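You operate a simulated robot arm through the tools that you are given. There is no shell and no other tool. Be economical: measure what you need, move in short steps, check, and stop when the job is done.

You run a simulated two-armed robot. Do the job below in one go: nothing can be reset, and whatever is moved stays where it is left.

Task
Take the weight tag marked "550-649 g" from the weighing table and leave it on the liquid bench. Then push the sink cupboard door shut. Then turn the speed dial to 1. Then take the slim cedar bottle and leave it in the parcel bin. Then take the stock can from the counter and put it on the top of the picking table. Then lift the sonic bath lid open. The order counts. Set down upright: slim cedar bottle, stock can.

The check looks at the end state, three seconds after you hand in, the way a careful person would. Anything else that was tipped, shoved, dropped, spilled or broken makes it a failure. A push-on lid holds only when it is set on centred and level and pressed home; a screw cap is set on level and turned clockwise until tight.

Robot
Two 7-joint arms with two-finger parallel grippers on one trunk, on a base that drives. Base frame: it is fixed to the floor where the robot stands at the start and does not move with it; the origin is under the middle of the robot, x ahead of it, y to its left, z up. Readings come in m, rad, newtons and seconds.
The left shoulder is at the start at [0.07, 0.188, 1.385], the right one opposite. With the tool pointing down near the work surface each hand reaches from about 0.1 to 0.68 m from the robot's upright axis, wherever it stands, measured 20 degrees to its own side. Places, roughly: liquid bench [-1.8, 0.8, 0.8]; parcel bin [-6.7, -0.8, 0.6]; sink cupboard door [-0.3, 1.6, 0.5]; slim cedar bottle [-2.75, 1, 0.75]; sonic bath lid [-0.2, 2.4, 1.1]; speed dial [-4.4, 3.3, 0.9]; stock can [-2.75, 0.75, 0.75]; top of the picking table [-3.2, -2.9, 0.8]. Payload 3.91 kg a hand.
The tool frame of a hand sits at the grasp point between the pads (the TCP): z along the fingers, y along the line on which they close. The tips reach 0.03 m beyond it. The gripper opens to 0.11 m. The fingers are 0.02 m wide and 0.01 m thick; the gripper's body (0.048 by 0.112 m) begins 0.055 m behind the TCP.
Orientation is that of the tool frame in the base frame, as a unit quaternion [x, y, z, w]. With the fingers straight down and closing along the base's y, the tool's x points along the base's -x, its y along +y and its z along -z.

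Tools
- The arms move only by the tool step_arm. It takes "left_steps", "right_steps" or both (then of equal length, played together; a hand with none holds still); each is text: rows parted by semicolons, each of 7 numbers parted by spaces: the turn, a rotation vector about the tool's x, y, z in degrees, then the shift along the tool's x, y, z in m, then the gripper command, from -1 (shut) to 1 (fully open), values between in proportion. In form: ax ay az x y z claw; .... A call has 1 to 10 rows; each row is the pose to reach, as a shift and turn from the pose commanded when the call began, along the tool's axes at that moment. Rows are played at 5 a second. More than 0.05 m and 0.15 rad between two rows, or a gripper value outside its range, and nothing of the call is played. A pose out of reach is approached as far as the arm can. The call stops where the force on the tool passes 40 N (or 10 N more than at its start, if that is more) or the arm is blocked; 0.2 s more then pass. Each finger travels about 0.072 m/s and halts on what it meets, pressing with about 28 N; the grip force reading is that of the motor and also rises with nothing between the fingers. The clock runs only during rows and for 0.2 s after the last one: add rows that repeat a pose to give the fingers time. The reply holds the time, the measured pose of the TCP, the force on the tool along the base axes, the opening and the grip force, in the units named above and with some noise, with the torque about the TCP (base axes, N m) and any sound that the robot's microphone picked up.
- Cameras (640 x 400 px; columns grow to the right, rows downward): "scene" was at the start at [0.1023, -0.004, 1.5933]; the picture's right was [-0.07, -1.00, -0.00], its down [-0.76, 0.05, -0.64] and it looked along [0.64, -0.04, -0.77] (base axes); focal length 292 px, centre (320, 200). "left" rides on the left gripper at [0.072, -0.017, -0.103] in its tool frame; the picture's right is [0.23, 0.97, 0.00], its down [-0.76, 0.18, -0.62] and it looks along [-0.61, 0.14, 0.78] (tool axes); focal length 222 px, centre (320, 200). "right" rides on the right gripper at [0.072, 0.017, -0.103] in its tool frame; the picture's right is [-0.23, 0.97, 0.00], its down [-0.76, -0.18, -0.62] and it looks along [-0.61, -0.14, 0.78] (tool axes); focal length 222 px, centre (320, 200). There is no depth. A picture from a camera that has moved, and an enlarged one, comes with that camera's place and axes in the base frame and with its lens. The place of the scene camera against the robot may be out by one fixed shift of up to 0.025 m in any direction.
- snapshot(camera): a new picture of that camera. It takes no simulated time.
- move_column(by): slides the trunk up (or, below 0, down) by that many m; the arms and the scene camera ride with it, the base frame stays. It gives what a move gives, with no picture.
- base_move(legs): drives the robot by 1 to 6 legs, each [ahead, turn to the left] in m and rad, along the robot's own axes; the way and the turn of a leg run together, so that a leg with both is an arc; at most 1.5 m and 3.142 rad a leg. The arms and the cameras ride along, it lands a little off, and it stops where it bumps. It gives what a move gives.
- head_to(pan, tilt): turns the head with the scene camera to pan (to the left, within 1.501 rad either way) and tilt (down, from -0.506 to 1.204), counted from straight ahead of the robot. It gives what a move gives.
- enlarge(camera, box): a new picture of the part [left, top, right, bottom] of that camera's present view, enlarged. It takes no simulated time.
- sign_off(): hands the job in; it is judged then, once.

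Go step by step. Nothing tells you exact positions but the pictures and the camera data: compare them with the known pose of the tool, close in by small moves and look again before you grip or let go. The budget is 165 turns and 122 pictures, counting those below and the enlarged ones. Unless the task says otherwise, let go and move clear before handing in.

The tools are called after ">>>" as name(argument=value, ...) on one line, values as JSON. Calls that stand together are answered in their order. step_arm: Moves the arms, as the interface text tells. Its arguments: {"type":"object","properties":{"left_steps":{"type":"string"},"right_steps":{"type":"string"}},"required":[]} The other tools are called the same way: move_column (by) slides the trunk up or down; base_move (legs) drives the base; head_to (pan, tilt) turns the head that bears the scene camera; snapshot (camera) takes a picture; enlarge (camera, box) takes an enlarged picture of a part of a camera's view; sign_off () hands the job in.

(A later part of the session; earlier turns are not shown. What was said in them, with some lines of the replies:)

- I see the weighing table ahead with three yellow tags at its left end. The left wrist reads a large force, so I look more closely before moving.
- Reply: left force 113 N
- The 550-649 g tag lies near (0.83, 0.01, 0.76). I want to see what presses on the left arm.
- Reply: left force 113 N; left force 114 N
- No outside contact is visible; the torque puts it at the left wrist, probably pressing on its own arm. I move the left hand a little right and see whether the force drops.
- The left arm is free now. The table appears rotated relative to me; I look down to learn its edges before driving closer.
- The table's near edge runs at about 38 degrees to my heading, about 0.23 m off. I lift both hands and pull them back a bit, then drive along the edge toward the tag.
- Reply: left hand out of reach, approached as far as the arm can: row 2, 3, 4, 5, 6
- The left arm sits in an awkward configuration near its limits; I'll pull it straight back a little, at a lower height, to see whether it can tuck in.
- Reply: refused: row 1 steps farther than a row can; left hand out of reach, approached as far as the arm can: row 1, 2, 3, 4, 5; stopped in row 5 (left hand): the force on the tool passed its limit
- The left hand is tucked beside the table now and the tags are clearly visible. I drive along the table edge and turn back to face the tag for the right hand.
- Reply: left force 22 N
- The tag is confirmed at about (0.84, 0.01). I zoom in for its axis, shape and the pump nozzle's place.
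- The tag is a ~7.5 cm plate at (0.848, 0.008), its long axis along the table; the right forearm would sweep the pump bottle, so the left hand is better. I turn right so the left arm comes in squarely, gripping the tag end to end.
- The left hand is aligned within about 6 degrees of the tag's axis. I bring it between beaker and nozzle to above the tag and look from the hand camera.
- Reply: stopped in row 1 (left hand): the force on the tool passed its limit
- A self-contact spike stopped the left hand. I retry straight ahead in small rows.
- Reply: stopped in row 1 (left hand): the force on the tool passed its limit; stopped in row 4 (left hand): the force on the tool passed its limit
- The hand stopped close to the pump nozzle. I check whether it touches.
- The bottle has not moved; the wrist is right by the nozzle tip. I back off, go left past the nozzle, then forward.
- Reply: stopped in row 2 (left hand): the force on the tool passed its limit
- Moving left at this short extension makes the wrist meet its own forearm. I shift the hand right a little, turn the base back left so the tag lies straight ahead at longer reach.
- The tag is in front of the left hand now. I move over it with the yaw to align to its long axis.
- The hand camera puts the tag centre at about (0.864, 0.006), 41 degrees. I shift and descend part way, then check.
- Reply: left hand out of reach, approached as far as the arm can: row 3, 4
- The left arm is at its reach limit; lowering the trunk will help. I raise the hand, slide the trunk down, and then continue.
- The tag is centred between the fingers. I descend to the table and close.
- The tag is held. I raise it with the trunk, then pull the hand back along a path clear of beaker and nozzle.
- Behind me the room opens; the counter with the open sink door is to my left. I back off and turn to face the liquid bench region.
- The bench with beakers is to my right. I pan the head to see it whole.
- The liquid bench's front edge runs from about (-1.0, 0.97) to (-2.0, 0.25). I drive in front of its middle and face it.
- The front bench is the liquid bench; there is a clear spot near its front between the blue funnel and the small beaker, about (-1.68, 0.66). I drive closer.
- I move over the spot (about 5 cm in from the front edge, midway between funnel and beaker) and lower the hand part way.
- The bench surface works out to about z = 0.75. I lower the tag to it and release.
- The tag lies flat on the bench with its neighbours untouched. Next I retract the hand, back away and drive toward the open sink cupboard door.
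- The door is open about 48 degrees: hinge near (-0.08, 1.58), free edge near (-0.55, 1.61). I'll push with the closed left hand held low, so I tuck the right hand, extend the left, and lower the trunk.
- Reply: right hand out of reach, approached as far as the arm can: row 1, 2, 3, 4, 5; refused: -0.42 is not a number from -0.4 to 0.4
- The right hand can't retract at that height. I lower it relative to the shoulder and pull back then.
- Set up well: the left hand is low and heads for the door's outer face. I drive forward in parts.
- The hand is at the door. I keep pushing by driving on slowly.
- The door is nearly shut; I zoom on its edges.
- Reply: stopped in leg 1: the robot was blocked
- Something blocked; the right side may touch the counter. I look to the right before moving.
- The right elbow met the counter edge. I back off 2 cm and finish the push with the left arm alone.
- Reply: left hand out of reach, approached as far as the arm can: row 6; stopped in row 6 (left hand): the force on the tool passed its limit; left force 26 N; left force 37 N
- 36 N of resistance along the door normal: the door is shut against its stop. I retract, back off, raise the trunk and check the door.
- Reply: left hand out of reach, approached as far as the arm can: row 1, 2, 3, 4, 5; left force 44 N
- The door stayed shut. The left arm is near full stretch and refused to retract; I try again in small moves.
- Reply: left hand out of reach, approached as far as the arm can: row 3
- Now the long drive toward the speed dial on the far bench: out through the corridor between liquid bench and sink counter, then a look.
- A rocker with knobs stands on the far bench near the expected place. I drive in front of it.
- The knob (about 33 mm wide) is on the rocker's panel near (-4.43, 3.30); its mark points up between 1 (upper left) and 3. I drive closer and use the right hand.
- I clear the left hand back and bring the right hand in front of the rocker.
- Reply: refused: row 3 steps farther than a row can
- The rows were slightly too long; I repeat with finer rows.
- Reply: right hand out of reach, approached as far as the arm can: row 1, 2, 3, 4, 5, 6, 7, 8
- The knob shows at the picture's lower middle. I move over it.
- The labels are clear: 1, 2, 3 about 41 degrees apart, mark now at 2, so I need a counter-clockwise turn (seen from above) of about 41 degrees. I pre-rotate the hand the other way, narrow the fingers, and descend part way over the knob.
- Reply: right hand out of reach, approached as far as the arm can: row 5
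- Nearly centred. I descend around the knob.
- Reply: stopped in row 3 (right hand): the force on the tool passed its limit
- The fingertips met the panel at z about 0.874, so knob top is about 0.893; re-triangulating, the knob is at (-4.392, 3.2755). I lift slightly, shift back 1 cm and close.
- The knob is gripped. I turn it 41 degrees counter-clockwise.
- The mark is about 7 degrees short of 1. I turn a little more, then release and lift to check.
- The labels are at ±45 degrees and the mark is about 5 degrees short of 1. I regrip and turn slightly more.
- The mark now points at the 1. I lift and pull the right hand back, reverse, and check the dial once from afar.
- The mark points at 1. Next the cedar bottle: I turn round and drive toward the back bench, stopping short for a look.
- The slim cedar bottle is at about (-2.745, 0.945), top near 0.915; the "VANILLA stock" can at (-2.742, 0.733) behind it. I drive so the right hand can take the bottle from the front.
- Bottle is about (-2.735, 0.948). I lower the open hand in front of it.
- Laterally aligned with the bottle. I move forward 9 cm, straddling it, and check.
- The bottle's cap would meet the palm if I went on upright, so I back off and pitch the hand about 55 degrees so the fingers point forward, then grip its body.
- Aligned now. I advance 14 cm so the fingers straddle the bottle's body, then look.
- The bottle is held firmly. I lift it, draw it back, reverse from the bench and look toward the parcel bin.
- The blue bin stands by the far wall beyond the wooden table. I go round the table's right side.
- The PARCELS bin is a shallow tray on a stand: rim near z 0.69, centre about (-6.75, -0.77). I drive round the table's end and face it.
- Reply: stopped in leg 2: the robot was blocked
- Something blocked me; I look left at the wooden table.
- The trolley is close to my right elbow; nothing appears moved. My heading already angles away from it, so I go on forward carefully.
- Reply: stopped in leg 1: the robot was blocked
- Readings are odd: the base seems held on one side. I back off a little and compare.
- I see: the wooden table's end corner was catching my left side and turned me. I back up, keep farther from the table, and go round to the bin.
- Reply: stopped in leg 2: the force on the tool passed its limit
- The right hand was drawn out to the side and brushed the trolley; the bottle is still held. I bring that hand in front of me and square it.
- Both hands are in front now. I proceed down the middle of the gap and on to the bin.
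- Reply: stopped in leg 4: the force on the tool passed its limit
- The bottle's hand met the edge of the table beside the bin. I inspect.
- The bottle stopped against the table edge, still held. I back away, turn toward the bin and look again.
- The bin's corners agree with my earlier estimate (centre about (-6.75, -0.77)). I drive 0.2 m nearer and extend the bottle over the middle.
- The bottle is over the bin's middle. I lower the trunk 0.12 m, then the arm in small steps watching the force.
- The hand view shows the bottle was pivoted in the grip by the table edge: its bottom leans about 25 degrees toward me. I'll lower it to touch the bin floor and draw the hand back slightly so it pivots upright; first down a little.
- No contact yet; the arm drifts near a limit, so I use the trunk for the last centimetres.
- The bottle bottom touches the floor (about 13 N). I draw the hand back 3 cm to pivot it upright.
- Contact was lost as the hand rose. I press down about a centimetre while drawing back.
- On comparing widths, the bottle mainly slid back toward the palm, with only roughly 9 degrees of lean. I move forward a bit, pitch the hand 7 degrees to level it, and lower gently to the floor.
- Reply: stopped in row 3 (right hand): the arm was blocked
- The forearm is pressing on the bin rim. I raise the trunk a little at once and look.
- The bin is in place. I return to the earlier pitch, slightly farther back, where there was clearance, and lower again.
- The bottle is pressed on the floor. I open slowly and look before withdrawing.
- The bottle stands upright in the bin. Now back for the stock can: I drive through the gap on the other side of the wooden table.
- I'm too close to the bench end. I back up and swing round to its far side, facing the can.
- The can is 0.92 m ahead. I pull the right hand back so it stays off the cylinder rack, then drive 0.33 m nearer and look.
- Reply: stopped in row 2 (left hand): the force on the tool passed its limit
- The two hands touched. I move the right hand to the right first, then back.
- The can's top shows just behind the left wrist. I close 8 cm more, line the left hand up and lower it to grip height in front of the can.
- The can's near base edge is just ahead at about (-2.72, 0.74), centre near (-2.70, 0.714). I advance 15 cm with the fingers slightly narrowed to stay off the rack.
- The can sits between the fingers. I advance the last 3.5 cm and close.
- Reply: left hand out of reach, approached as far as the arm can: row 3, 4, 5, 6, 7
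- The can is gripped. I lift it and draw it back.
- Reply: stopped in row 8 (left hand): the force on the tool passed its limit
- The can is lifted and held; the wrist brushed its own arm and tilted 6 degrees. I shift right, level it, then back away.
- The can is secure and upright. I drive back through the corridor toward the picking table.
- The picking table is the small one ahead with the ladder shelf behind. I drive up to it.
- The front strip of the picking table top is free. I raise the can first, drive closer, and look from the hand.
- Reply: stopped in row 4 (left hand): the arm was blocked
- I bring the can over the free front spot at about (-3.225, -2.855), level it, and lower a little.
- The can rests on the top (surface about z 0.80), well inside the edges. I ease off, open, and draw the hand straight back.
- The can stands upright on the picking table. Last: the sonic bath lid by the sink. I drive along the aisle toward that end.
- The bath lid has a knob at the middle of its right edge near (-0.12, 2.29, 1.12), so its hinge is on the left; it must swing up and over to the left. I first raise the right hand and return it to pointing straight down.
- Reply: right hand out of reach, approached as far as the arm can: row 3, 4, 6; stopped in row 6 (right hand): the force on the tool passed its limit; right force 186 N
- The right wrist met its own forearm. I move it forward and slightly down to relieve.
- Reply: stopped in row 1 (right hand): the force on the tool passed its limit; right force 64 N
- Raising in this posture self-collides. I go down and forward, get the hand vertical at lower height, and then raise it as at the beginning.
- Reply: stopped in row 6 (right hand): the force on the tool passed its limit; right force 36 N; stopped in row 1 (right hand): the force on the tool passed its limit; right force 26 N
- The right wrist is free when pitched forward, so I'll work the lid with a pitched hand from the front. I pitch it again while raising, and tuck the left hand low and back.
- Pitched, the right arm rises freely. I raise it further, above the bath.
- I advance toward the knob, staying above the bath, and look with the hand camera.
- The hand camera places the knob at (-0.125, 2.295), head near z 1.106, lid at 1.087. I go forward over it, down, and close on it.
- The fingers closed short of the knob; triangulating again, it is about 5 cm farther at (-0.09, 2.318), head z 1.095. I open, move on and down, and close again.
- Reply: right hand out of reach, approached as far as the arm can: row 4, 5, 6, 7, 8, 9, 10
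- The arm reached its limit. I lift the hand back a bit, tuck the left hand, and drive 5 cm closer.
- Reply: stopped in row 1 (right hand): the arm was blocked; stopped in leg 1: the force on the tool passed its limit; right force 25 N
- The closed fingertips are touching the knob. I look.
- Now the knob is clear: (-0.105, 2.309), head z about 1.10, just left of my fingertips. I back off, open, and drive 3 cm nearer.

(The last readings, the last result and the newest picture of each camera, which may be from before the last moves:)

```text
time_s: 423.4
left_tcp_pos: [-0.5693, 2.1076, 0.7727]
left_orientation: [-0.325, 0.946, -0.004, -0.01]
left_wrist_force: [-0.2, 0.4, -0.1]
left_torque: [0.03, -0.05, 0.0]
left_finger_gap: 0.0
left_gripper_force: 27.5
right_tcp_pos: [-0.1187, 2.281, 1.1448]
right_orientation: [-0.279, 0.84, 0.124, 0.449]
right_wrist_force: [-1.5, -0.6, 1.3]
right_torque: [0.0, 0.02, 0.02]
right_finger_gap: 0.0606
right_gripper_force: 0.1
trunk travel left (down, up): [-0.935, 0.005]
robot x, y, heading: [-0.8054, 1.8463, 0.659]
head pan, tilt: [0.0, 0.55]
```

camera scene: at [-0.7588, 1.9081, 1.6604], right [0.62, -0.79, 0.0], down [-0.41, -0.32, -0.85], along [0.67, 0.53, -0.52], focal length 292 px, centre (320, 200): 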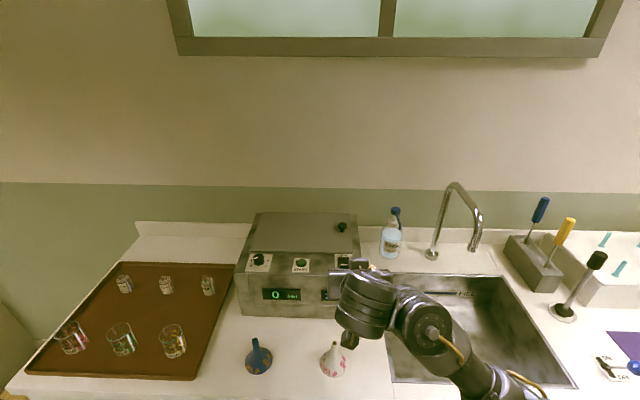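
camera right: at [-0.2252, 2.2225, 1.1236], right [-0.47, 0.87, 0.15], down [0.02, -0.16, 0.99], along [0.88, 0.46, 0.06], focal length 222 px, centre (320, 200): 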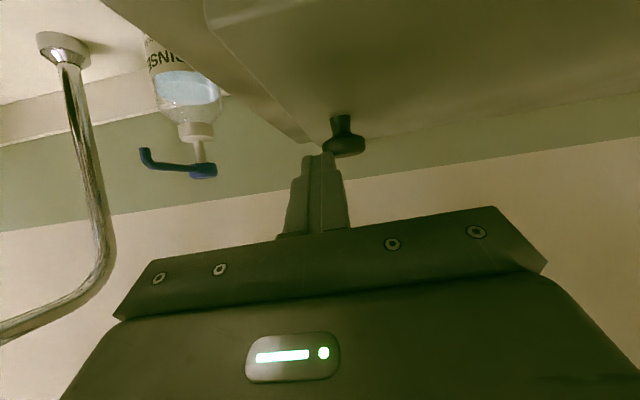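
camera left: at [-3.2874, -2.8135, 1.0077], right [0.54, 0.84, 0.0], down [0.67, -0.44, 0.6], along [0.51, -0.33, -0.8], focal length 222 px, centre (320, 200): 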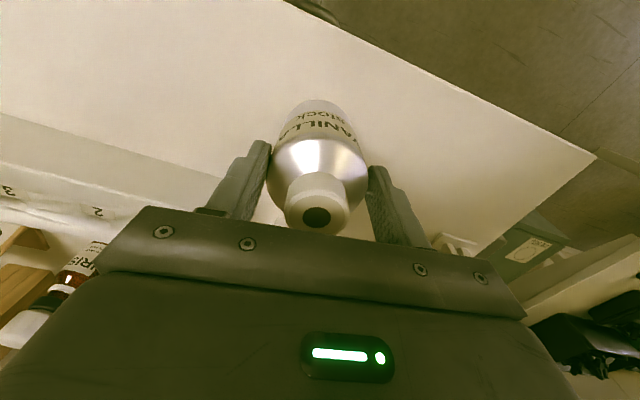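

>>> step_arm(right_steps="0 0 0 0 0.0147 0 0.1;0 0 0 -0.0098 0.0147 0.0144 0.1;0 0 0 0.004 0.0147 0.024 0.1;0 0 0 0.0183 0.0147 0.0335 0.1;0 0 0 0.0183 0.0147 0.0335 0.1;0 0 0 0.0183 0.0147 0.0335 -1;0 0 0 0.0183 0.0147 0.0335 -1;0 0 0 0.0183 0.0147 0.0335 -1")

```text
time_s: 425.2
left_tcp_pos: [-0.5657, 2.1121, 0.7693]
left_orientation: [-0.325, 0.946, -0.007, -0.013]
left_wrist_force: [0.1, -0.7, 0.5]
left_torque: [0.0, 0.01, -0.01]
left_finger_gap: 0.0
left_gripper_force: 28.4
right_tcp_pos: [-0.1074, 2.3068, 1.1056]
right_orientation: [-0.28, 0.841, 0.124, 0.446]
right_wrist_force: [-1.6, 0.5, 0.1]
right_torque: [-0.04, 0.06, -0.03]
right_finger_gap: 0.0292
right_gripper_force: 45.2
trunk travel left (down, up): [-0.935, 0.005]
robot x, y, heading: [-0.8077, 1.8448, 0.656]
head pan, tilt: [0.0, 0.55]
```

The knob is gripped (gap 29 mm). I start the opening arc about the left hinge, rolling the hand with the lid.

>>> step_arm(right_steps="2.25 0 -3.3 -0.0157 0.003 -0.0107 -1;4.5 0 -6.6 -0.0314 0.0068 -0.0214 -1;9 0 -13.2 -0.0616 0.0189 -0.042 -1;13.5 0 -19.8 -0.0902 0.036 -0.0615 -1")

```text
time_s: 426.2
left_tcp_pos: [-0.5664, 2.1099, 0.7725]
left_orientation: [-0.326, 0.945, -0.005, -0.012]
left_wrist_force: [-0.1, 0.6, -0.3]
left_torque: [0.02, 0.0, 0.05]
left_finger_gap: 0.0002
left_gripper_force: 27.9
right_tcp_pos: [-0.13, 2.3381, 1.2163]
right_orientation: [-0.363, 0.789, -0.055, 0.493]
right_wrist_force: [-0.4, -14.6, 6.9]
right_torque: [-0.07, 0.4, -0.43]
right_finger_gap: 0.0293
right_gripper_force: 45.2
trunk travel left (down, up): [-0.935, 0.005]
robot x, y, heading: [-0.8088, 1.8487, 0.658]
head pan, tilt: [0.0, 0.55]
```

The lid is rising (about 24 degrees) and the grip holds. I continue the arc with a slightly larger radius.

>>> step_arm(right_steps="2.25 0 -3.3 -0.0165 -0.002 -0.0113 -1;4.5 0 -6.6 -0.0331 0.001 -0.0226 -1;9 0 -13.2 -0.065 0.0135 -0.0443 -1;13.5 0 -19.8 -0.0953 0.0313 -0.065 -1")

```text
time_s: 427.0
left_tcp_pos: [-0.5626, 2.118, 0.7678]
left_orientation: [-0.329, 0.944, -0.009, -0.018]
left_wrist_force: [-0.4, -0.8, -0.6]
left_torque: [0.04, -0.09, -0.02]
left_finger_gap: 0.0
left_gripper_force: 27.9
right_tcp_pos: [-0.1589, 2.3639, 1.2698]
right_orientation: [-0.423, 0.738, -0.149, 0.503]
right_wrist_force: [12.1, 34.1, -19.5]
right_torque: [0.11, 0.25, 0.59]
right_finger_gap: 0.0296
right_gripper_force: 45.0
right hand out of reach, approached as far as the arm can: row 1, 2, 3, 4
trunk travel left (down, up): [-0.935, 0.005]
robot x, y, heading: [-0.8112, 1.8442, 0.668]
head pan, tilt: [0.0, 0.55]
stopped in row 4 (right hand): the force on the tool passed its limit (the readings are from after the stop); the commanded pose is now the measured one
```

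The lid is at about 39 degrees; the arm is at its reach and is being pulled forward. I tuck the left hand further and drive 2.5 cm forward to relieve it.

>>> step_arm(left_steps="0 0 0 0.015 0 0 -1;0 0 0 0.03 0 0 -1;0 0 0 0.045 0 0 -1")

>>> base_move(legs=[[0.025, 0]])

```text
time_s: 427.8
left_tcp_pos: [-0.5993, 2.0918, 0.7692]
left_orientation: [-0.327, 0.945, -0.01, -0.017]
left_wrist_force: [-0.5, -0.1, 0.0]
left_torque: [0.02, 0.02, 0.02]
left_finger_gap: 0.0
left_gripper_force: 27.9
right_tcp_pos: [-0.1616, 2.3625, 1.2717]
right_orientation: [-0.422, 0.739, -0.152, 0.502]
right_wrist_force: [6.4, 37.4, -26.4]
right_torque: [-0.13, 0.39, 0.7]
right_finger_gap: 0.029
right_gripper_force: 44.8
trunk travel left (down, up): [-0.935, 0.005]
robot x, y, heading: [-0.8084, 1.849, 0.672]
head pan, tilt: [0.0, 0.55]
```

```text
time_s: 428.7
left_tcp_pos: [-0.5851, 2.0982, 0.7721]
left_orientation: [-0.327, 0.945, -0.005, -0.013]
left_wrist_force: [0.7, -0.1, 0.3]
left_torque: [-0.04, -0.04, 0.05]
left_finger_gap: 0.0
left_gripper_force: 28.2
right_tcp_pos: [-0.1601, 2.3651, 1.2732]
right_orientation: [-0.425, 0.74, -0.145, 0.5]
right_wrist_force: [-10.7, -1.7, -4.7]
right_torque: [0.24, 0.27, 0.02]
right_finger_gap: 0.0291
right_gripper_force: 44.9
trunk travel left (down, up): [-0.935, 0.005]
robot x, y, heading: [-0.7898, 1.8579, 0.669]
head pan, tilt: [0.0, 0.55]
stopped in leg 1: the force on the tool passed its limit (the readings are from after the stop); the commanded pose is now the measured one
```

The force is relieved. I continue the arc in smaller steps.

>>> step_arm(right_steps="3.4 0 -5 -0.0239 0.0046 -0.0163 -1;6.8 0 -9.9 -0.0472 0.0123 -0.0321 -1;10.1 0 -14.9 -0.0697 0.0229 -0.0475 -1")

```text
time_s: 429.5
left_tcp_pos: [-0.5837, 2.1025, 0.769]
left_orientation: [-0.329, 0.944, -0.007, -0.016]
left_wrist_force: [-0.6, -0.4, -0.4]
left_torque: [0.03, -0.02, 0.0]
left_finger_gap: 0.0
left_gripper_force: 28.2
right_tcp_pos: [-0.1926, 2.3787, 1.3027]
right_orientation: [-0.479, 0.685, -0.235, 0.497]
right_wrist_force: [-7.3, 19.6, -24.2]
right_torque: [-0.09, 0.08, -0.52]
right_finger_gap: 0.0202
right_gripper_force: 41.6
right hand out of reach, approached as far as the arm can: row 1, 2, 3
trunk travel left (down, up): [-0.935, 0.005]
robot x, y, heading: [-0.7943, 1.8589, 0.676]
head pan, tilt: [0.0, 0.55]
stopped in row 3 (right hand): the force on the tool passed its limit (the readings are from after the stop); the commanded pose is now the measured one
```

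The grip is slipping back because of reach; I drive 3 cm closer to push the fingers back onto the knob.

>>> base_move(legs=[[0.03, 0]])

>>> snapshot(camera="scene")

```text
time_s: 430.3
left_tcp_pos: [-0.5666, 2.1127, 0.7732]
left_orientation: [-0.328, 0.945, -0.004, -0.011]
left_wrist_force: [-0.8, -0.7, 0.0]
left_torque: [0.06, -0.01, -0.01]
left_finger_gap: 0.0001
left_gripper_force: 28.2
right_tcp_pos: [-0.1767, 2.3826, 1.3185]
right_orientation: [-0.47, 0.685, -0.234, 0.505]
right_wrist_force: [-0.3, 0.0, 1.0]
right_torque: [0.02, 0.03, -0.03]
right_finger_gap: 0.0001
right_gripper_force: 37.6
trunk travel left (down, up): [-0.935, 0.005]
robot x, y, heading: [-0.7704, 1.8777, 0.674]
head pan, tilt: [0.0, 0.55]
```

```text
2 pictures are left
camera scene: at [-0.6928, 1.9593, 1.6616], right [0.62, -0.78, 0.0], down [-0.4, -0.32, -0.86], along [0.67, 0.53, -0.52], focal length 292 px, centre (320, 200)
```

scene: 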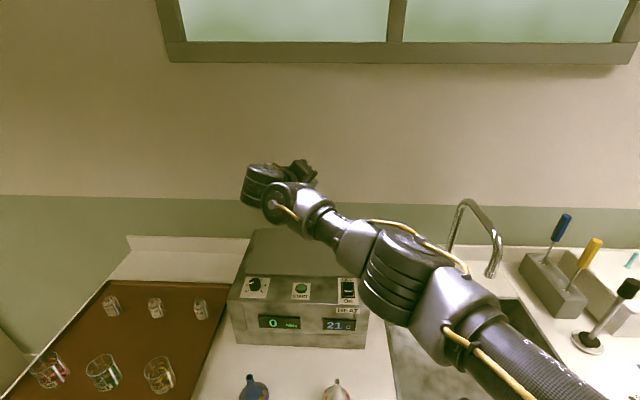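

The fingers slipped off and the lid fell back shut. I'm closer now, so I'll redo it: return the hand above the knob in the original orientation with open fingers.

>>> step_arm(right_steps="-3.61 -0.07 6.26 0.0219 0.0093 0.013 -0.5;-7.2 -0.14 12.5 0.0438 0.0185 0.026 0;-10.8 -0.2 18.8 0.0657 0.0278 0.039 0.1;-14.5 -0.3 25 0.0875 0.037 0.0521 0.1;-18.1 -0.35 31.3 0.1094 0.0463 0.0651 0.1;-21.7 -0.4 37.5 0.1313 0.0555 0.0781 0.1;-25.3 -0.5 43.8 0.1532 0.0648 0.0911 0.1;-25.3 -0.5 43.8 0.1532 0.0648 0.0911 0.1")

```text
time_s: 432.1
left_tcp_pos: [-0.5637, 2.1143, 0.7721]
left_orientation: [-0.328, 0.944, -0.005, -0.014]
left_wrist_force: [0.5, -0.4, 0.1]
left_torque: [0.02, -0.02, 0.02]
left_finger_gap: 0.0
left_gripper_force: 28.1
right_tcp_pos: [-0.1212, 2.2961, 1.1544]
right_orientation: [-0.28, 0.843, 0.122, 0.442]
right_wrist_force: [0.0, 0.1, 0.3]
right_torque: [0.03, 0.02, -0.03]
right_finger_gap: 0.0606
right_gripper_force: 0.1
trunk travel left (down, up): [-0.935, 0.005]
robot x, y, heading: [-0.7709, 1.8803, 0.668]
head pan, tilt: [0.0, 0.55]
```

To reach farther left later, I want to stand about 15 cm more to the left. I raise the hand, back off, and come in again shifted left.

>>> step_arm(right_steps="0 0 0 -0.033 0 -0.0225 0.1;0 0 0 -0.066 0 -0.045 0.1;0 0 0 -0.0826 0 -0.0563 0.1;0 0 0 -0.0826 0 -0.0563 0.1")

>>> base_move(legs=[[-0.3, 0], [0, 0.5], [0.32, 0], [0, -0.5]])

```text
time_s: 433.1
left_tcp_pos: [-0.5634, 2.1152, 0.7702]
left_orientation: [-0.328, 0.945, -0.006, -0.014]
left_wrist_force: [0.2, 0.5, 0.2]
left_torque: [-0.01, -0.01, 0.02]
left_finger_gap: 0.0
left_gripper_force: 27.9
right_tcp_pos: [-0.1219, 2.3023, 1.2549]
right_orientation: [-0.281, 0.844, 0.122, 0.441]
right_wrist_force: [0.3, -0.7, 0.6]
right_torque: [0.0, 0.01, -0.02]
right_finger_gap: 0.0604
right_gripper_force: 0.1
trunk travel left (down, up): [-0.935, 0.005]
robot x, y, heading: [-0.7666, 1.8781, 0.674]
head pan, tilt: [0.0, 0.55]
```

```text
time_s: 439.8
left_tcp_pos: [-0.6591, 2.22, 0.7717]
left_orientation: [-0.313, 0.949, -0.006, -0.014]
left_wrist_force: [-0.5, 0.1, -0.3]
left_torque: [-0.01, -0.04, -0.02]
left_finger_gap: 0.0
left_gripper_force: 28.5
right_tcp_pos: [-0.2117, 2.3931, 1.2542]
right_orientation: [-0.268, 0.847, 0.116, 0.444]
right_wrist_force: [0.5, 0.1, -0.2]
right_torque: [0.03, -0.02, 0.01]
right_finger_gap: 0.0605
right_gripper_force: 0.0
trunk travel left (down, up): [-0.935, 0.005]
robot x, y, heading: [-0.8685, 1.986, 0.644]
head pan, tilt: [0.0, 0.55]
```

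I'm at a better place. I move over the knob, descend and grip it again.

>>> step_arm(right_steps="0 0 0 -0.0077 -0.043 0.0109 0.1;0 0 0 -0.0154 -0.086 0.0217 0.1;0 0 0 -0.0231 -0.129 0.0326 0.1;0 0 0 0.0095 -0.129 0.0557 0.1;0 0 0 0.0422 -0.129 0.0788 0.1;0 0 0 0.0707 -0.129 0.0991 0.1;0 0 0 0.0969 -0.129 0.1176 0.1;0 0 0 0.0969 -0.129 0.1176 0.1")

>>> step_arm(right_steps="0 0 0 0 0 0 -0.2;0 0 0 0 0 0 -1;0 0 0 0 0 0 -1;0 0 0 0 0 0 -1")

```text
time_s: 441.6
left_tcp_pos: [-0.6586, 2.2198, 0.7722]
left_orientation: [-0.313, 0.95, -0.006, -0.013]
left_wrist_force: [0.0, 0.1, -1.1]
left_torque: [-0.03, -0.01, -0.01]
left_finger_gap: 0.0
left_gripper_force: 27.8
right_tcp_pos: [-0.105, 2.304, 1.1104]
right_orientation: [-0.268, 0.847, 0.115, 0.444]
right_wrist_force: [0.2, -0.3, 0.3]
right_torque: [0.04, -0.02, 0.02]
right_finger_gap: 0.0606
right_gripper_force: 0.1
trunk travel left (down, up): [-0.935, 0.005]
robot x, y, heading: [-0.8726, 1.9883, 0.645]
head pan, tilt: [0.0, 0.55]
```

```text
time_s: 442.6
left_tcp_pos: [-0.6598, 2.2207, 0.7705]
left_orientation: [-0.313, 0.95, -0.006, -0.013]
left_wrist_force: [0.7, 0.7, -0.1]
left_torque: [-0.01, 0.01, 0.0]
left_finger_gap: 0.0002
left_gripper_force: 27.8
right_tcp_pos: [-0.1055, 2.3078, 1.111]
right_orientation: [-0.27, 0.847, 0.115, 0.443]
right_wrist_force: [-8.0, 10.8, -1.7]
right_torque: [0.02, 0.26, 0.29]
right_finger_gap: 0.0291
right_gripper_force: 45.1
trunk travel left (down, up): [-0.935, 0.005]
robot x, y, heading: [-0.8732, 1.9874, 0.641]
head pan, tilt: [0.0, 0.55]
```

Gripped again. I repeat the opening arc.

>>> step_arm(right_steps="2.3 -0.3 -3.25 -0.0157 0.003 -0.0113 -1;4.6 -0.6 -6.5 -0.031 0.0073 -0.0226 -1;9.2 -1.2 -13 -0.0606 0.0198 -0.0447 -1;13.8 -1.7 -19.5 -0.0883 0.0373 -0.0659 -1;18.4 -2.3 -26 -0.1136 0.0596 -0.0857 -1")

```text
time_s: 443.8
left_tcp_pos: [-0.6601, 2.2201, 0.7709]
left_orientation: [-0.313, 0.95, -0.007, -0.015]
left_wrist_force: [-0.4, 0.4, -0.1]
left_torque: [-0.07, -0.03, -0.02]
left_finger_gap: 0.0
left_gripper_force: 27.7
right_tcp_pos: [-0.1443, 2.3566, 1.253]
right_orientation: [-0.376, 0.764, -0.121, 0.51]
right_wrist_force: [-1.3, 6.8, -7.3]
right_torque: [-0.31, 0.1, -0.28]
right_finger_gap: 0.0291
right_gripper_force: 44.6
trunk travel left (down, up): [-0.935, 0.005]
robot x, y, heading: [-0.8712, 1.9888, 0.636]
head pan, tilt: [0.0, 0.55]
```

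Smooth: about 32 degrees with little force. I continue with the same relative arc.

>>> step_arm(right_steps="2.3 -0.3 -3.25 -0.0157 0.003 -0.0113 -1;4.6 -0.6 -6.5 -0.031 0.0073 -0.0226 -1;9.2 -1.2 -13 -0.0606 0.0198 -0.0447 -1;13.8 -1.7 -19.5 -0.0883 0.0373 -0.0659 -1")

```text
time_s: 444.8
left_tcp_pos: [-0.6588, 2.2191, 0.772]
left_orientation: [-0.313, 0.95, -0.005, -0.014]
left_wrist_force: [0.3, 0.4, 0.1]
left_torque: [-0.03, 0.02, 0.0]
left_finger_gap: 0.0
left_gripper_force: 28.1
right_tcp_pos: [-0.1975, 2.4299, 1.3274]
right_orientation: [-0.433, 0.662, -0.287, 0.54]
right_wrist_force: [14.0, -0.6, 14.0]
right_torque: [-0.05, -0.28, -0.25]
right_finger_gap: 0.0294
right_gripper_force: 45.1
trunk travel left (down, up): [-0.935, 0.005]
robot x, y, heading: [-0.8699, 1.9865, 0.646]
head pan, tilt: [0.0, 0.55]
```

>>> step_arm(right_steps="2.3 -0.3 -3.25 -0.0157 -0.001 -0.0113 -1;4.6 -0.6 -6.5 -0.0315 0.003 -0.0226 -1;9.2 -1.2 -13 -0.0615 0.0155 -0.045 -1;13.8 -1.7 -19.5 -0.0895 0.033 -0.0665 -1")

```text
time_s: 445.8
left_tcp_pos: [-0.6566, 2.2206, 0.7697]
left_orientation: [-0.314, 0.949, -0.005, -0.015]
left_wrist_force: [0.3, -0.4, -0.6]
left_torque: [-0.02, 0.02, -0.03]
left_finger_gap: 0.0
left_gripper_force: 28.1
right_tcp_pos: [-0.2838, 2.4757, 1.339]
right_orientation: [-0.482, 0.531, -0.444, 0.537]
right_wrist_force: [1.5, 0.4, 0.6]
right_torque: [-0.01, 0.03, 0.0]
right_finger_gap: 0.0002
right_gripper_force: 37.6
right hand out of reach, approached as far as the arm can: row 3, 4
trunk travel left (down, up): [-0.935, 0.005]
robot x, y, heading: [-0.8731, 1.9941, 0.638]
head pan, tilt: [0.0, 0.55]
```

The fingers slipped at about 70 degrees. I check where the lid is.

>>> snapshot(camera="scene")

```text
1 pictures are left
camera scene: at [-0.7774, 2.079, 1.6593], right [0.6, -0.8, 0.0], down [-0.42, -0.32, -0.85], along [0.68, 0.51, -0.53], focal length 292 px, centre (320, 200)
```

scene: 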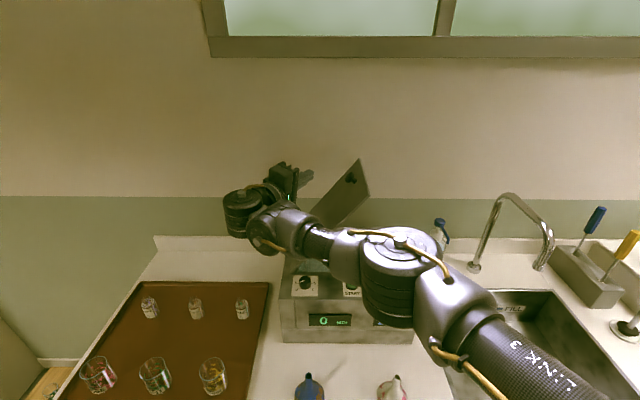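

The lid stands half open by itself, so its hinge holds. I must not push it shut: I withdraw the hand straight back first.

>>> step_arm(right_steps="0 0 0 0 0 -0.04 -1;0 0 0 0 0 -0.08 -1;0 0 0 0 0 -0.12 -1;0 0 0 0 0 -0.16 -1;0 0 0 0 0 -0.2 -1")

```text
time_s: 446.6
left_tcp_pos: [-0.6609, 2.219, 0.7727]
left_orientation: [-0.313, 0.95, -0.006, -0.013]
left_wrist_force: [0.0, -0.6, 0.2]
left_torque: [0.0, -0.02, -0.01]
left_finger_gap: 0.0001
left_gripper_force: 28.0
right_tcp_pos: [-0.4006, 2.4658, 1.3482]
right_orientation: [-0.48, 0.53, -0.44, 0.543]
right_wrist_force: [3.7, 1.0, -1.7]
right_torque: [0.2, -0.24, 0.1]
right_finger_gap: 0.0
right_gripper_force: 37.9
right hand out of reach, approached as far as the arm can: row 4
trunk travel left (down, up): [-0.935, 0.005]
robot x, y, heading: [-0.8715, 1.9889, 0.64]
head pan, tilt: [0.0, 0.55]
stopped in row 4 (right hand): the force on the tool passed its limit (the readings are from after the stop); the commanded pose is now the measured one
```

>>> base_move(legs=[[-0.12, 0]])

>>> step_arm(right_steps="-4.6 0.55 6.5 0.0363 0.0113 0.0147 -1;-9.1 1.1 13.1 0.0725 0.0227 0.0294 -1;-13.7 1.65 19.6 0.1088 0.034 0.0441 -1;-18.3 2.2 26.1 0.1451 0.0453 0.0588 -1;-22.9 2.75 32.7 0.1814 0.0567 0.0735 -1;-27.4 3.3 39.2 0.2176 0.068 0.0882 -1;-32 3.85 45.7 0.2539 0.0793 0.1029 -1;-36.6 4.4 52.2 0.2902 0.0906 0.1176 -1;-41.1 4.95 58.8 0.3264 0.102 0.1323 -1;-45.7 5.5 65.3 0.3627 0.1133 0.147 -1")

```text
time_s: 447.6
left_tcp_pos: [-0.6924, 2.1947, 0.7713]
left_orientation: [-0.312, 0.95, -0.006, -0.016]
left_wrist_force: [0.9, 0.4, 1.1]
left_torque: [0.0, 0.04, -0.04]
left_finger_gap: 0.0
left_gripper_force: 28.2
right_tcp_pos: [-0.4251, 2.4459, 1.342]
right_orientation: [-0.486, 0.531, -0.434, 0.542]
right_wrist_force: [62.4, 38.1, -16.7]
right_torque: [2.02, -2.87, 0.89]
right_finger_gap: 0.0002
right_gripper_force: 37.4
trunk travel left (down, up): [-0.935, 0.005]
robot x, y, heading: [-0.9097, 1.9591, 0.635]
head pan, tilt: [0.0, 0.55]
stopped in leg 1: the force on the tool passed its limit (the readings are from after the stop); the commanded pose is now the measured one
```

```text
time_s: 447.8
left_tcp_pos: [-0.7065, 2.1832, 0.7777]
left_orientation: [-0.313, 0.95, -0.003, -0.005]
left_wrist_force: [-1.8, -0.7, 0.7]
left_torque: [0.07, 0.02, 0.01]
left_finger_gap: 0.0
left_gripper_force: 27.7
right_tcp_pos: [-0.4507, 2.4281, 1.3559]
right_orientation: [-0.475, 0.531, -0.428, 0.555]
right_wrist_force: [9.6, 3.6, -38.3]
right_torque: [3.65, -4.93, 0.43]
right_finger_gap: 0.0
right_gripper_force: 38.4
trunk travel left (down, up): [-0.935, 0.005]
robot x, y, heading: [-0.9113, 1.9581, 0.641]
head pan, tilt: [0.0, 0.55]
stopped in row 1 (right hand): the force on the tool passed its limit (the readings are from after the stop); the commanded pose is now the measured one
```

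The rolled wrist meets its own forearm when pulled back. I relieve it by going forward and down a little while unrolling.

>>> step_arm(right_steps="0 0 0 0 0.02 0.025 -1;-4.6 0.55 6.5 0 0.04 0.04 -1;-9.1 1.1 13.1 0.005 0.07 0.05 -1;-13.7 1.65 19.6 0.03 0.09 0.05 -1;-18.3 2.2 26.1 0.065 0.105 0.055 -1")

```text
time_s: 449.0
left_tcp_pos: [-0.699, 2.1845, 0.7745]
left_orientation: [-0.313, 0.95, -0.003, -0.009]
left_wrist_force: [0.1, 0.8, 0.0]
left_torque: [-0.02, -0.02, 0.0]
left_finger_gap: 0.0
left_gripper_force: 28.1
right_tcp_pos: [-0.3843, 2.3864, 1.2334]
right_orientation: [-0.42, 0.698, -0.212, 0.539]
right_wrist_force: [0.4, 0.3, 0.4]
right_torque: [0.01, -0.04, 0.05]
right_finger_gap: 0.0002
right_gripper_force: 37.7
trunk travel left (down, up): [-0.935, 0.005]
robot x, y, heading: [-0.9135, 1.9567, 0.643]
head pan, tilt: [0.0, 0.55]
```

>>> step_arm(right_steps="-3.7 0.7 5.5 0.0351 -0.0188 0.0133 -1;-7.3 1.4 10.9 0.0702 -0.0375 0.0265 -1;-11 2.1 16.4 0.1053 -0.0563 0.0398 -1;-14.6 2.8 21.8 0.1403 -0.0751 0.0531 -1;-18.3 3.5 27.3 0.1754 -0.0939 0.0664 -1;-21.9 4.2 32.7 0.2105 -0.1126 0.0796 -1;-25.6 4.9 38.2 0.2456 -0.1314 0.0929 -1;-25.6 4.9 38.2 0.2456 -0.1314 0.0929 -1")

```text
time_s: 450.8
left_tcp_pos: [-0.6991, 2.1881, 0.7745]
left_orientation: [-0.313, 0.95, -0.005, -0.01]
left_wrist_force: [0.2, -0.6, -0.2]
left_torque: [-0.01, 0.01, 0.0]
left_finger_gap: 0.0003
left_gripper_force: 28.1
right_tcp_pos: [-0.2658, 2.1324, 1.156]
right_orientation: [-0.27, 0.847, 0.112, 0.445]
right_wrist_force: [0.4, 0.7, -0.2]
right_torque: [-0.01, -0.01, 0.0]
right_finger_gap: 0.0
right_gripper_force: 37.3
trunk travel left (down, up): [-0.935, 0.005]
robot x, y, heading: [-0.9079, 1.9656, 0.64]
head pan, tilt: [0.0, 0.55]
```

The hand is back in front, right of the bath. I drive 5 cm in, then slide the closed hand forward beneath the raised lid edge.

>>> base_move(legs=[[0.05, 0]])

>>> step_arm(right_steps="0 0 0 -0.032 0 0.026 -1;0 0 0 -0.064 0 0.052 -1;0 0 0 -0.097 0 0.078 -1;0 0 0 -0.129 0 0.1046 -1;0 0 0 -0.129 0 0.1046 -1")

```text
time_s: 451.7
left_tcp_pos: [-0.6646, 2.2129, 0.7766]
left_orientation: [-0.313, 0.95, -0.004, -0.006]
left_wrist_force: [-1.0, 0.1, 0.6]
left_torque: [0.03, -0.03, -0.02]
left_finger_gap: 0.0
left_gripper_force: 28.1
right_tcp_pos: [-0.2353, 2.1585, 1.1631]
right_orientation: [-0.269, 0.845, 0.114, 0.448]
right_wrist_force: [-0.8, -0.3, 1.4]
right_torque: [0.03, -0.07, 0.05]
right_finger_gap: 0.0001
right_gripper_force: 37.5
trunk travel left (down, up): [-0.935, 0.005]
robot x, y, heading: [-0.8694, 1.9873, 0.639]
head pan, tilt: [0.0, 0.55]
```

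```text
time_s: 452.9
left_tcp_pos: [-0.6618, 2.2157, 0.7748]
left_orientation: [-0.313, 0.95, -0.004, -0.01]
left_wrist_force: [0.0, -0.1, 0.2]
left_torque: [-0.01, -0.03, -0.01]
left_finger_gap: 0.0001
left_gripper_force: 27.7
right_tcp_pos: [-0.096, 2.2522, 1.2053]
right_orientation: [-0.268, 0.847, 0.111, 0.445]
right_wrist_force: [0.2, 0.1, -0.5]
right_torque: [0.01, 0.02, -0.06]
right_finger_gap: 0.0002
right_gripper_force: 37.4
trunk travel left (down, up): [-0.935, 0.005]
robot x, y, heading: [-0.8734, 1.9852, 0.642]
head pan, tilt: [0.0, 0.55]
```

Now I sweep left under the lid, watching the force.

>>> step_arm(right_steps="0 0 0 0 0.04 0 -1;0 0 0 0 0.08 0 -1;0 0 0 0 0.12 0 -1;0 0 0 0 0.16 0 -1;0 0 0 0 0.2 0 -1")

```text
time_s: 454.1
left_tcp_pos: [-0.6613, 2.2177, 0.7744]
left_orientation: [-0.313, 0.95, -0.006, -0.01]
left_wrist_force: [0.4, 0.7, 0.2]
left_torque: [-0.02, -0.02, 0.01]
left_finger_gap: 0.0002
left_gripper_force: 28.1
right_tcp_pos: [-0.2102, 2.4182, 1.1924]
right_orientation: [-0.27, 0.847, 0.111, 0.445]
right_wrist_force: [-0.9, 0.0, 0.3]
right_torque: [0.02, 0.03, -0.02]
right_finger_gap: 0.0
right_gripper_force: 37.8
trunk travel left (down, up): [-0.935, 0.005]
robot x, y, heading: [-0.8726, 1.9884, 0.642]
head pan, tilt: [0.0, 0.55]
```

>>> step_arm(right_steps="0 0 0 0 0.03 0 -1;0 0 0 0 0.06 0 -1;0 0 0 0 0.09 0 -1;0 0 0 0 0.12 0 -1")

```text
time_s: 455.1
left_tcp_pos: [-0.6611, 2.2167, 0.7734]
left_orientation: [-0.313, 0.95, -0.005, -0.011]
left_wrist_force: [0.1, 0.5, -0.1]
left_torque: [-0.03, 0.0, -0.01]
left_finger_gap: 0.0
left_gripper_force: 27.9
right_tcp_pos: [-0.2734, 2.5206, 1.1837]
right_orientation: [-0.27, 0.847, 0.111, 0.444]
right_wrist_force: [-0.5, 0.4, 0.1]
right_torque: [0.05, -0.05, -0.03]
right_finger_gap: 0.0
right_gripper_force: 37.9
trunk travel left (down, up): [-0.935, 0.005]
robot x, y, heading: [-0.873, 1.9895, 0.638]
head pan, tilt: [0.0, 0.55]
```

No force at all, so the lid has sunk shut again; it needs to be carried past vertical in one go. I bring the hand back over the knob side, tuck the left arm, and re-park a bit closer and further left for more reach.

>>> step_arm(left_steps="0 0 0 0.01 0 0.01 -1;0 0 0 0.02 0 0.02 -1;0 0 0 0.03 0 0.03 -1;0 0 0 0.04 0 0.03 -1;0 0 0 0.05 0 0.03 -1;0 0 0 0.06 0 0.03 -1;0 0 0 0.065 0 0.03 -1", right_steps="0 0 0 -0.02 0 -0.02 -1;0 0 0 -0.0258 -0.04 -0.04 -1;0 0 0 -0.0258 -0.085 -0.055 -1;0 0 0 -0.0258 -0.13 -0.0673 0.1;0 0 0 -0.0258 -0.178 -0.0673 0.1;0 0 0 -0.0258 -0.225 -0.0673 0.1;0 0 0 -0.0258 -0.27 -0.0673 0.1")

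>>> base_move(legs=[[-0.2, 0], [0, 0.3], [0.27, 0], [0, -0.28]])

```text
time_s: 456.7
left_tcp_pos: [-0.7138, 2.1779, 0.7446]
left_orientation: [-0.313, 0.95, -0.003, -0.009]
left_wrist_force: [0.6, -0.5, -0.1]
left_torque: [0.02, 0.0, 0.01]
left_finger_gap: 0.0
left_gripper_force: 28.1
right_tcp_pos: [-0.158, 2.2723, 1.2575]
right_orientation: [-0.27, 0.847, 0.113, 0.444]
right_wrist_force: [-0.5, 0.4, -0.2]
right_torque: [0.04, -0.03, 0.0]
right_finger_gap: 0.0603
right_gripper_force: 0.1
trunk travel left (down, up): [-0.935, 0.005]
robot x, y, heading: [-0.8729, 1.9902, 0.636]
head pan, tilt: [0.0, 0.55]
```

```text
time_s: 461.8
left_tcp_pos: [-0.7113, 2.2844, 0.7456]
left_orientation: [-0.319, 0.948, -0.005, -0.01]
left_wrist_force: [0.2, 0.9, 0.3]
left_torque: [-0.01, 0.01, 0.02]
left_finger_gap: 0.0001
left_gripper_force: 28.7
right_tcp_pos: [-0.1575, 2.3868, 1.2592]
right_orientation: [-0.274, 0.845, 0.114, 0.444]
right_wrist_force: [-0.2, -0.1, -1.1]
right_torque: [0.0, 0.0, 0.02]
right_finger_gap: 0.0606
right_gripper_force: 0.1
trunk travel left (down, up): [-0.935, 0.005]
robot x, y, heading: [-0.8688, 2.0954, 0.655]
head pan, tilt: [0.0, 0.55]
```

Well placed now. I go over the knob, down, and grip.

>>> step_arm(right_steps="0 0 0 0 -0.047 0 0.1;0 0 0 0 -0.0943 0 0.1;0 0 0 0.0326 -0.0943 0.0231 0.1;0 0 0 0.0653 -0.0943 0.0462 0.1;0 0 0 0.0979 -0.0943 0.0694 0.1;0 0 0 0.1224 -0.0943 0.0867 0.1;0 0 0 0.1224 -0.0943 0.0867 0.1;0 0 0 0.1224 -0.0943 0.0867 -0.3;0 0 0 0.1224 -0.0943 0.0867 -1;0 0 0 0.1224 -0.0943 0.0867 -1")

```text
time_s: 464.0
left_tcp_pos: [-0.7141, 2.2849, 0.7448]
left_orientation: [-0.319, 0.948, -0.007, -0.01]
left_wrist_force: [-0.6, 0.1, 0.5]
left_torque: [0.04, 0.03, 0.01]
left_finger_gap: 0.0
left_gripper_force: 28.2
right_tcp_pos: [-0.1054, 2.3088, 1.1173]
right_orientation: [-0.279, 0.844, 0.114, 0.443]
right_wrist_force: [-15.1, 22.0, -4.0]
right_torque: [0.25, 0.48, 0.62]
right_finger_gap: 0.0291
right_gripper_force: 44.9
trunk travel left (down, up): [-0.935, 0.005]
robot x, y, heading: [-0.8693, 2.0936, 0.656]
head pan, tilt: [0.0, 0.55]
```

Gripped. I run the arc again: first 32 degrees.

>>> step_arm(right_steps="2.3 -0.25 -3.25 -0.0159 0.0033 -0.0115 -1;4.6 -0.5 -6.5 -0.0315 0.0079 -0.0229 -1;9.2 -1 -13 -0.0617 0.0211 -0.0454 -1;13.8 -1.5 -19.5 -0.0899 0.0394 -0.0667 -1;18.4 -2 -26 -0.1155 0.0624 -0.0867 -1")

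>>> step_arm(right_steps="2.3 -0.25 -3.25 -0.0159 0.0025 -0.0115 -1;4.6 -0.5 -6.5 -0.0315 0.0065 -0.0229 -1;9.2 -1 -13 -0.0617 0.019 -0.0454 -1;13.8 -1.5 -19.5 -0.0899 0.037 -0.0667 -1")

```text
time_s: 465.2
left_tcp_pos: [-0.7125, 2.2841, 0.7444]
left_orientation: [-0.319, 0.948, -0.005, -0.011]
left_wrist_force: [-0.4, -0.2, 0.0]
left_torque: [-0.01, -0.01, 0.01]
left_finger_gap: 0.0001
left_gripper_force: 28.1
right_tcp_pos: [-0.1419, 2.358, 1.2543]
right_orientation: [-0.38, 0.761, -0.12, 0.511]
right_wrist_force: [-3.9, 1.0, -5.0]
right_torque: [-0.21, -0.01, 0.0]
right_finger_gap: 0.0291
right_gripper_force: 44.6
trunk travel left (down, up): [-0.935, 0.005]
robot x, y, heading: [-0.8672, 2.0931, 0.653]
head pan, tilt: [0.0, 0.55]
```

```text
time_s: 466.2
left_tcp_pos: [-0.7091, 2.2843, 0.7449]
left_orientation: [-0.318, 0.948, -0.004, -0.012]
left_wrist_force: [-0.6, 0.4, 0.5]
left_torque: [-0.01, -0.01, 0.02]
left_finger_gap: 0.0002
left_gripper_force: 27.6
right_tcp_pos: [-0.1963, 2.4306, 1.3266]
right_orientation: [-0.44, 0.66, -0.288, 0.536]
right_wrist_force: [29.0, 6.6, 18.6]
right_torque: [-0.2, -0.37, -0.24]
right_finger_gap: 0.0291
right_gripper_force: 45.1
trunk travel left (down, up): [-0.935, 0.005]
robot x, y, heading: [-0.8713, 2.0909, 0.655]
head pan, tilt: [0.0, 0.55]
```

>>> step_arm(right_steps="2.3 -0.25 -3.25 -0.019 -0.004 -0.007 -1;4.6 -0.5 -6.5 -0.035 0 -0.018 -1;9.2 -1 -13 -0.0655 0.0135 -0.0404 -1")

```text
time_s: 467.0
left_tcp_pos: [-0.71, 2.2848, 0.7449]
left_orientation: [-0.319, 0.948, -0.006, -0.011]
left_wrist_force: [0.8, 0.0, 0.2]
left_torque: [-0.01, -0.03, 0.01]
left_finger_gap: 0.0001
left_gripper_force: 28.4
right_tcp_pos: [-0.241, 2.4912, 1.3509]
right_orientation: [-0.474, 0.575, -0.395, 0.538]
right_wrist_force: [21.0, 8.5, 16.0]
right_torque: [-0.26, -0.77, 1.07]
right_finger_gap: 0.0289
right_gripper_force: 44.9
trunk travel left (down, up): [-0.935, 0.005]
robot x, y, heading: [-0.8685, 2.0904, 0.652]
head pan, tilt: [0.0, 0.55]
```

About 72 degrees and still held. I continue past vertical.

>>> step_arm(right_steps="2.3 -0.25 -3.25 -0.0175 0 -0.009 -1;4.6 -0.5 -6.5 -0.033 0.003 -0.0205 -1;9.2 -1 -13 -0.0635 0.016 -0.043 -1")

```text
time_s: 467.8
left_tcp_pos: [-0.7123, 2.2856, 0.7454]
left_orientation: [-0.319, 0.948, -0.006, -0.01]
left_wrist_force: [-1.0, 0.1, -0.9]
left_torque: [0.01, -0.02, 0.01]
left_finger_gap: 0.0
left_gripper_force: 27.6
right_tcp_pos: [-0.289, 2.5565, 1.3547]
right_orientation: [-0.495, 0.478, -0.495, 0.53]
right_wrist_force: [12.6, 8.4, 3.2]
right_torque: [-0.29, -0.17, 0.47]
right_finger_gap: 0.0287
right_gripper_force: 44.7
trunk travel left (down, up): [-0.935, 0.005]
robot x, y, heading: [-0.8665, 2.0931, 0.655]
head pan, tilt: [0.0, 0.55]
```

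>>> step_arm(right_steps="2.3 -0.25 -3.25 -0.0165 0.002 -0.0105 -1;4.6 -0.5 -6.5 -0.032 0.006 -0.022 -1;9.2 -1 -13 -0.062 0.019 -0.0445 -1")

```text
time_s: 468.5
left_tcp_pos: [-0.7103, 2.284, 0.7442]
left_orientation: [-0.318, 0.948, -0.006, -0.012]
left_wrist_force: [-1.3, -0.2, -0.2]
left_torque: [-0.01, -0.01, 0.01]
left_finger_gap: 0.0
left_gripper_force: 28.0
right_tcp_pos: [-0.3138, 2.5905, 1.3466]
right_orientation: [0.509, -0.408, 0.558, -0.513]
right_wrist_force: [19.9, 12.4, -11.9]
right_torque: [0.17, 0.44, 0.94]
right_finger_gap: 0.0292
right_gripper_force: 44.8
right hand out of reach, approached as far as the arm can: row 3
trunk travel left (down, up): [-0.935, 0.005]
robot x, y, heading: [-0.8668, 2.0959, 0.649]
head pan, tilt: [0.0, 0.55]
stopped in row 3 (right hand): the force on the tool passed its limit (the readings are from after the stop); the commanded pose is now the measured one
```

The lid is past vertical, roughly 98 degrees. I open the fingers and withdraw straight back, away from its outer face.

>>> step_arm(right_steps="0 0 0 0 0 0 -0.2;0 0 0 0 0 0 0.3;0 0 0 0 0 0 0.5;0 0 0 0 0 0 0.5;0 0 0 0 0 -0.03 0.5;0 0 0 0 0 -0.06 0.5;0 0 0 0 0 -0.09 0.5")

>>> snapshot(camera="scene")

```text
time_s: 470.0
left_tcp_pos: [-0.7127, 2.2829, 0.7446]
left_orientation: [-0.319, 0.948, -0.005, -0.01]
left_wrist_force: [-0.1, -0.2, 0.2]
left_torque: [-0.02, 0.0, -0.03]
left_finger_gap: 0.0
left_gripper_force: 28.0
right_tcp_pos: [-0.3833, 2.5826, 1.3394]
right_orientation: [0.511, -0.404, 0.549, -0.524]
right_wrist_force: [34.9, 15.9, -8.4]
right_torque: [1.07, -1.51, 1.46]
right_finger_gap: 0.0827
right_gripper_force: 0.1
right hand out of reach, approached as far as the arm can: row 7
trunk travel left (down, up): [-0.935, 0.005]
robot x, y, heading: [-0.8687, 2.0902, 0.65]
head pan, tilt: [0.0, 0.55]
stopped in row 7 (right hand): the force on the tool passed its limit (the readings are from after the stop); the commanded pose is now the measured one
```

```text
0 pictures are left
camera scene: at [-0.7836, 2.1781, 1.6607], right [0.61, -0.79, 0.0], down [-0.41, -0.32, -0.85], along [0.68, 0.52, -0.52], focal length 292 px, centre (320, 200)
```

scene: 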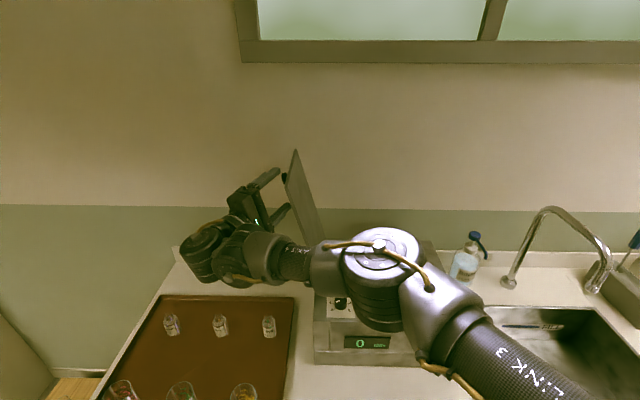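

The lid stands open, leaning past vertical, and the hand is clear of the knob. I move the hand further left and down, unrolling to free the wrist, and then back away.

>>> step_arm(right_steps="0 0 0 -0.02 0.02 0.005 0.5;-2.3 0.27 3.25 -0.045 0.04 0 0.5;-6.9 0.8 9.8 -0.06 0.06 -0.015 0.5;-11.5 1.4 16.3 -0.065 0.08 -0.04 0.5;-16.1 1.9 22.8 -0.065 0.095 -0.07 0.5")

```text
time_s: 471.2
left_tcp_pos: [-0.7117, 2.2846, 0.7452]
left_orientation: [-0.318, 0.948, -0.005, -0.01]
left_wrist_force: [0.4, -0.7, 0.6]
left_torque: [0.01, -0.02, -0.01]
left_finger_gap: 0.0
left_gripper_force: 27.6
right_tcp_pos: [-0.4287, 2.5622, 1.2236]
right_orientation: [-0.48, 0.578, -0.383, 0.537]
right_wrist_force: [0.6, 0.6, -0.1]
right_torque: [-0.04, 0.0, 0.01]
right_finger_gap: 0.0826
right_gripper_force: 0.1
right hand out of reach, approached as far as the arm can: row 1, 2, 3, 4, 5
trunk travel left (down, up): [-0.935, 0.005]
robot x, y, heading: [-0.8704, 2.094, 0.653]
head pan, tilt: [0.0, 0.55]
```

>>> base_move(legs=[[-0.3, 0]])

```text
time_s: 473.2
left_tcp_pos: [-0.9441, 2.1053, 0.744]
left_orientation: [-0.319, 0.948, -0.004, -0.011]
left_wrist_force: [-0.2, -0.5, 0.8]
left_torque: [-0.02, -0.01, -0.01]
left_finger_gap: 0.0
left_gripper_force: 28.6
right_tcp_pos: [-0.6595, 2.3838, 1.2228]
right_orientation: [-0.48, 0.578, -0.383, 0.537]
right_wrist_force: [0.7, 1.1, 0.2]
right_torque: [0.0, -0.04, -0.03]
right_finger_gap: 0.0826
right_gripper_force: 0.0
trunk travel left (down, up): [-0.935, 0.005]
robot x, y, heading: [-1.1015, 1.9112, 0.654]
head pan, tilt: [0.0, 0.55]
```

Both hands are clear of everything and the lid was last seen standing open past vertical, so I hand the job in.

>>> sign_off()

```text
The job is handed in.
```

All six steps are done in the order you gave, and the job is handed in. I had no pictures left after withdrawing from the bath, so the sonic bath lid is the one step I did not recheck afterwards.

- **Weight tag:** the 550-649 g tag lies flat on the liquid bench, near the front edge between the blue funnel and a small beaker.
- **Sink cupboard door:** shut. I pushed it to its stop, and it stayed shut after I backed off.
- **Speed dial:** turned to 1. The mark may sit a few degrees short of the label.
- **Slim cedar bottle:** upright in the parcel bin. It bumped a table edge on the way and shifted in the grip. While I lowered it, the forearm pressed on the bin rim, but the bin looked in place afterwards.
- **Stock can:** the "VANILLA stock" can stands upright on the front of the picking table.
- **Sonic bath lid:** open, leaning past vertical, in my last picture. It fell shut on two earlier tries when the fingers slipped off the knob.

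I also bumped the wooden table and brushed a trolley while driving to the bin. I saw nothing tipped or moved.
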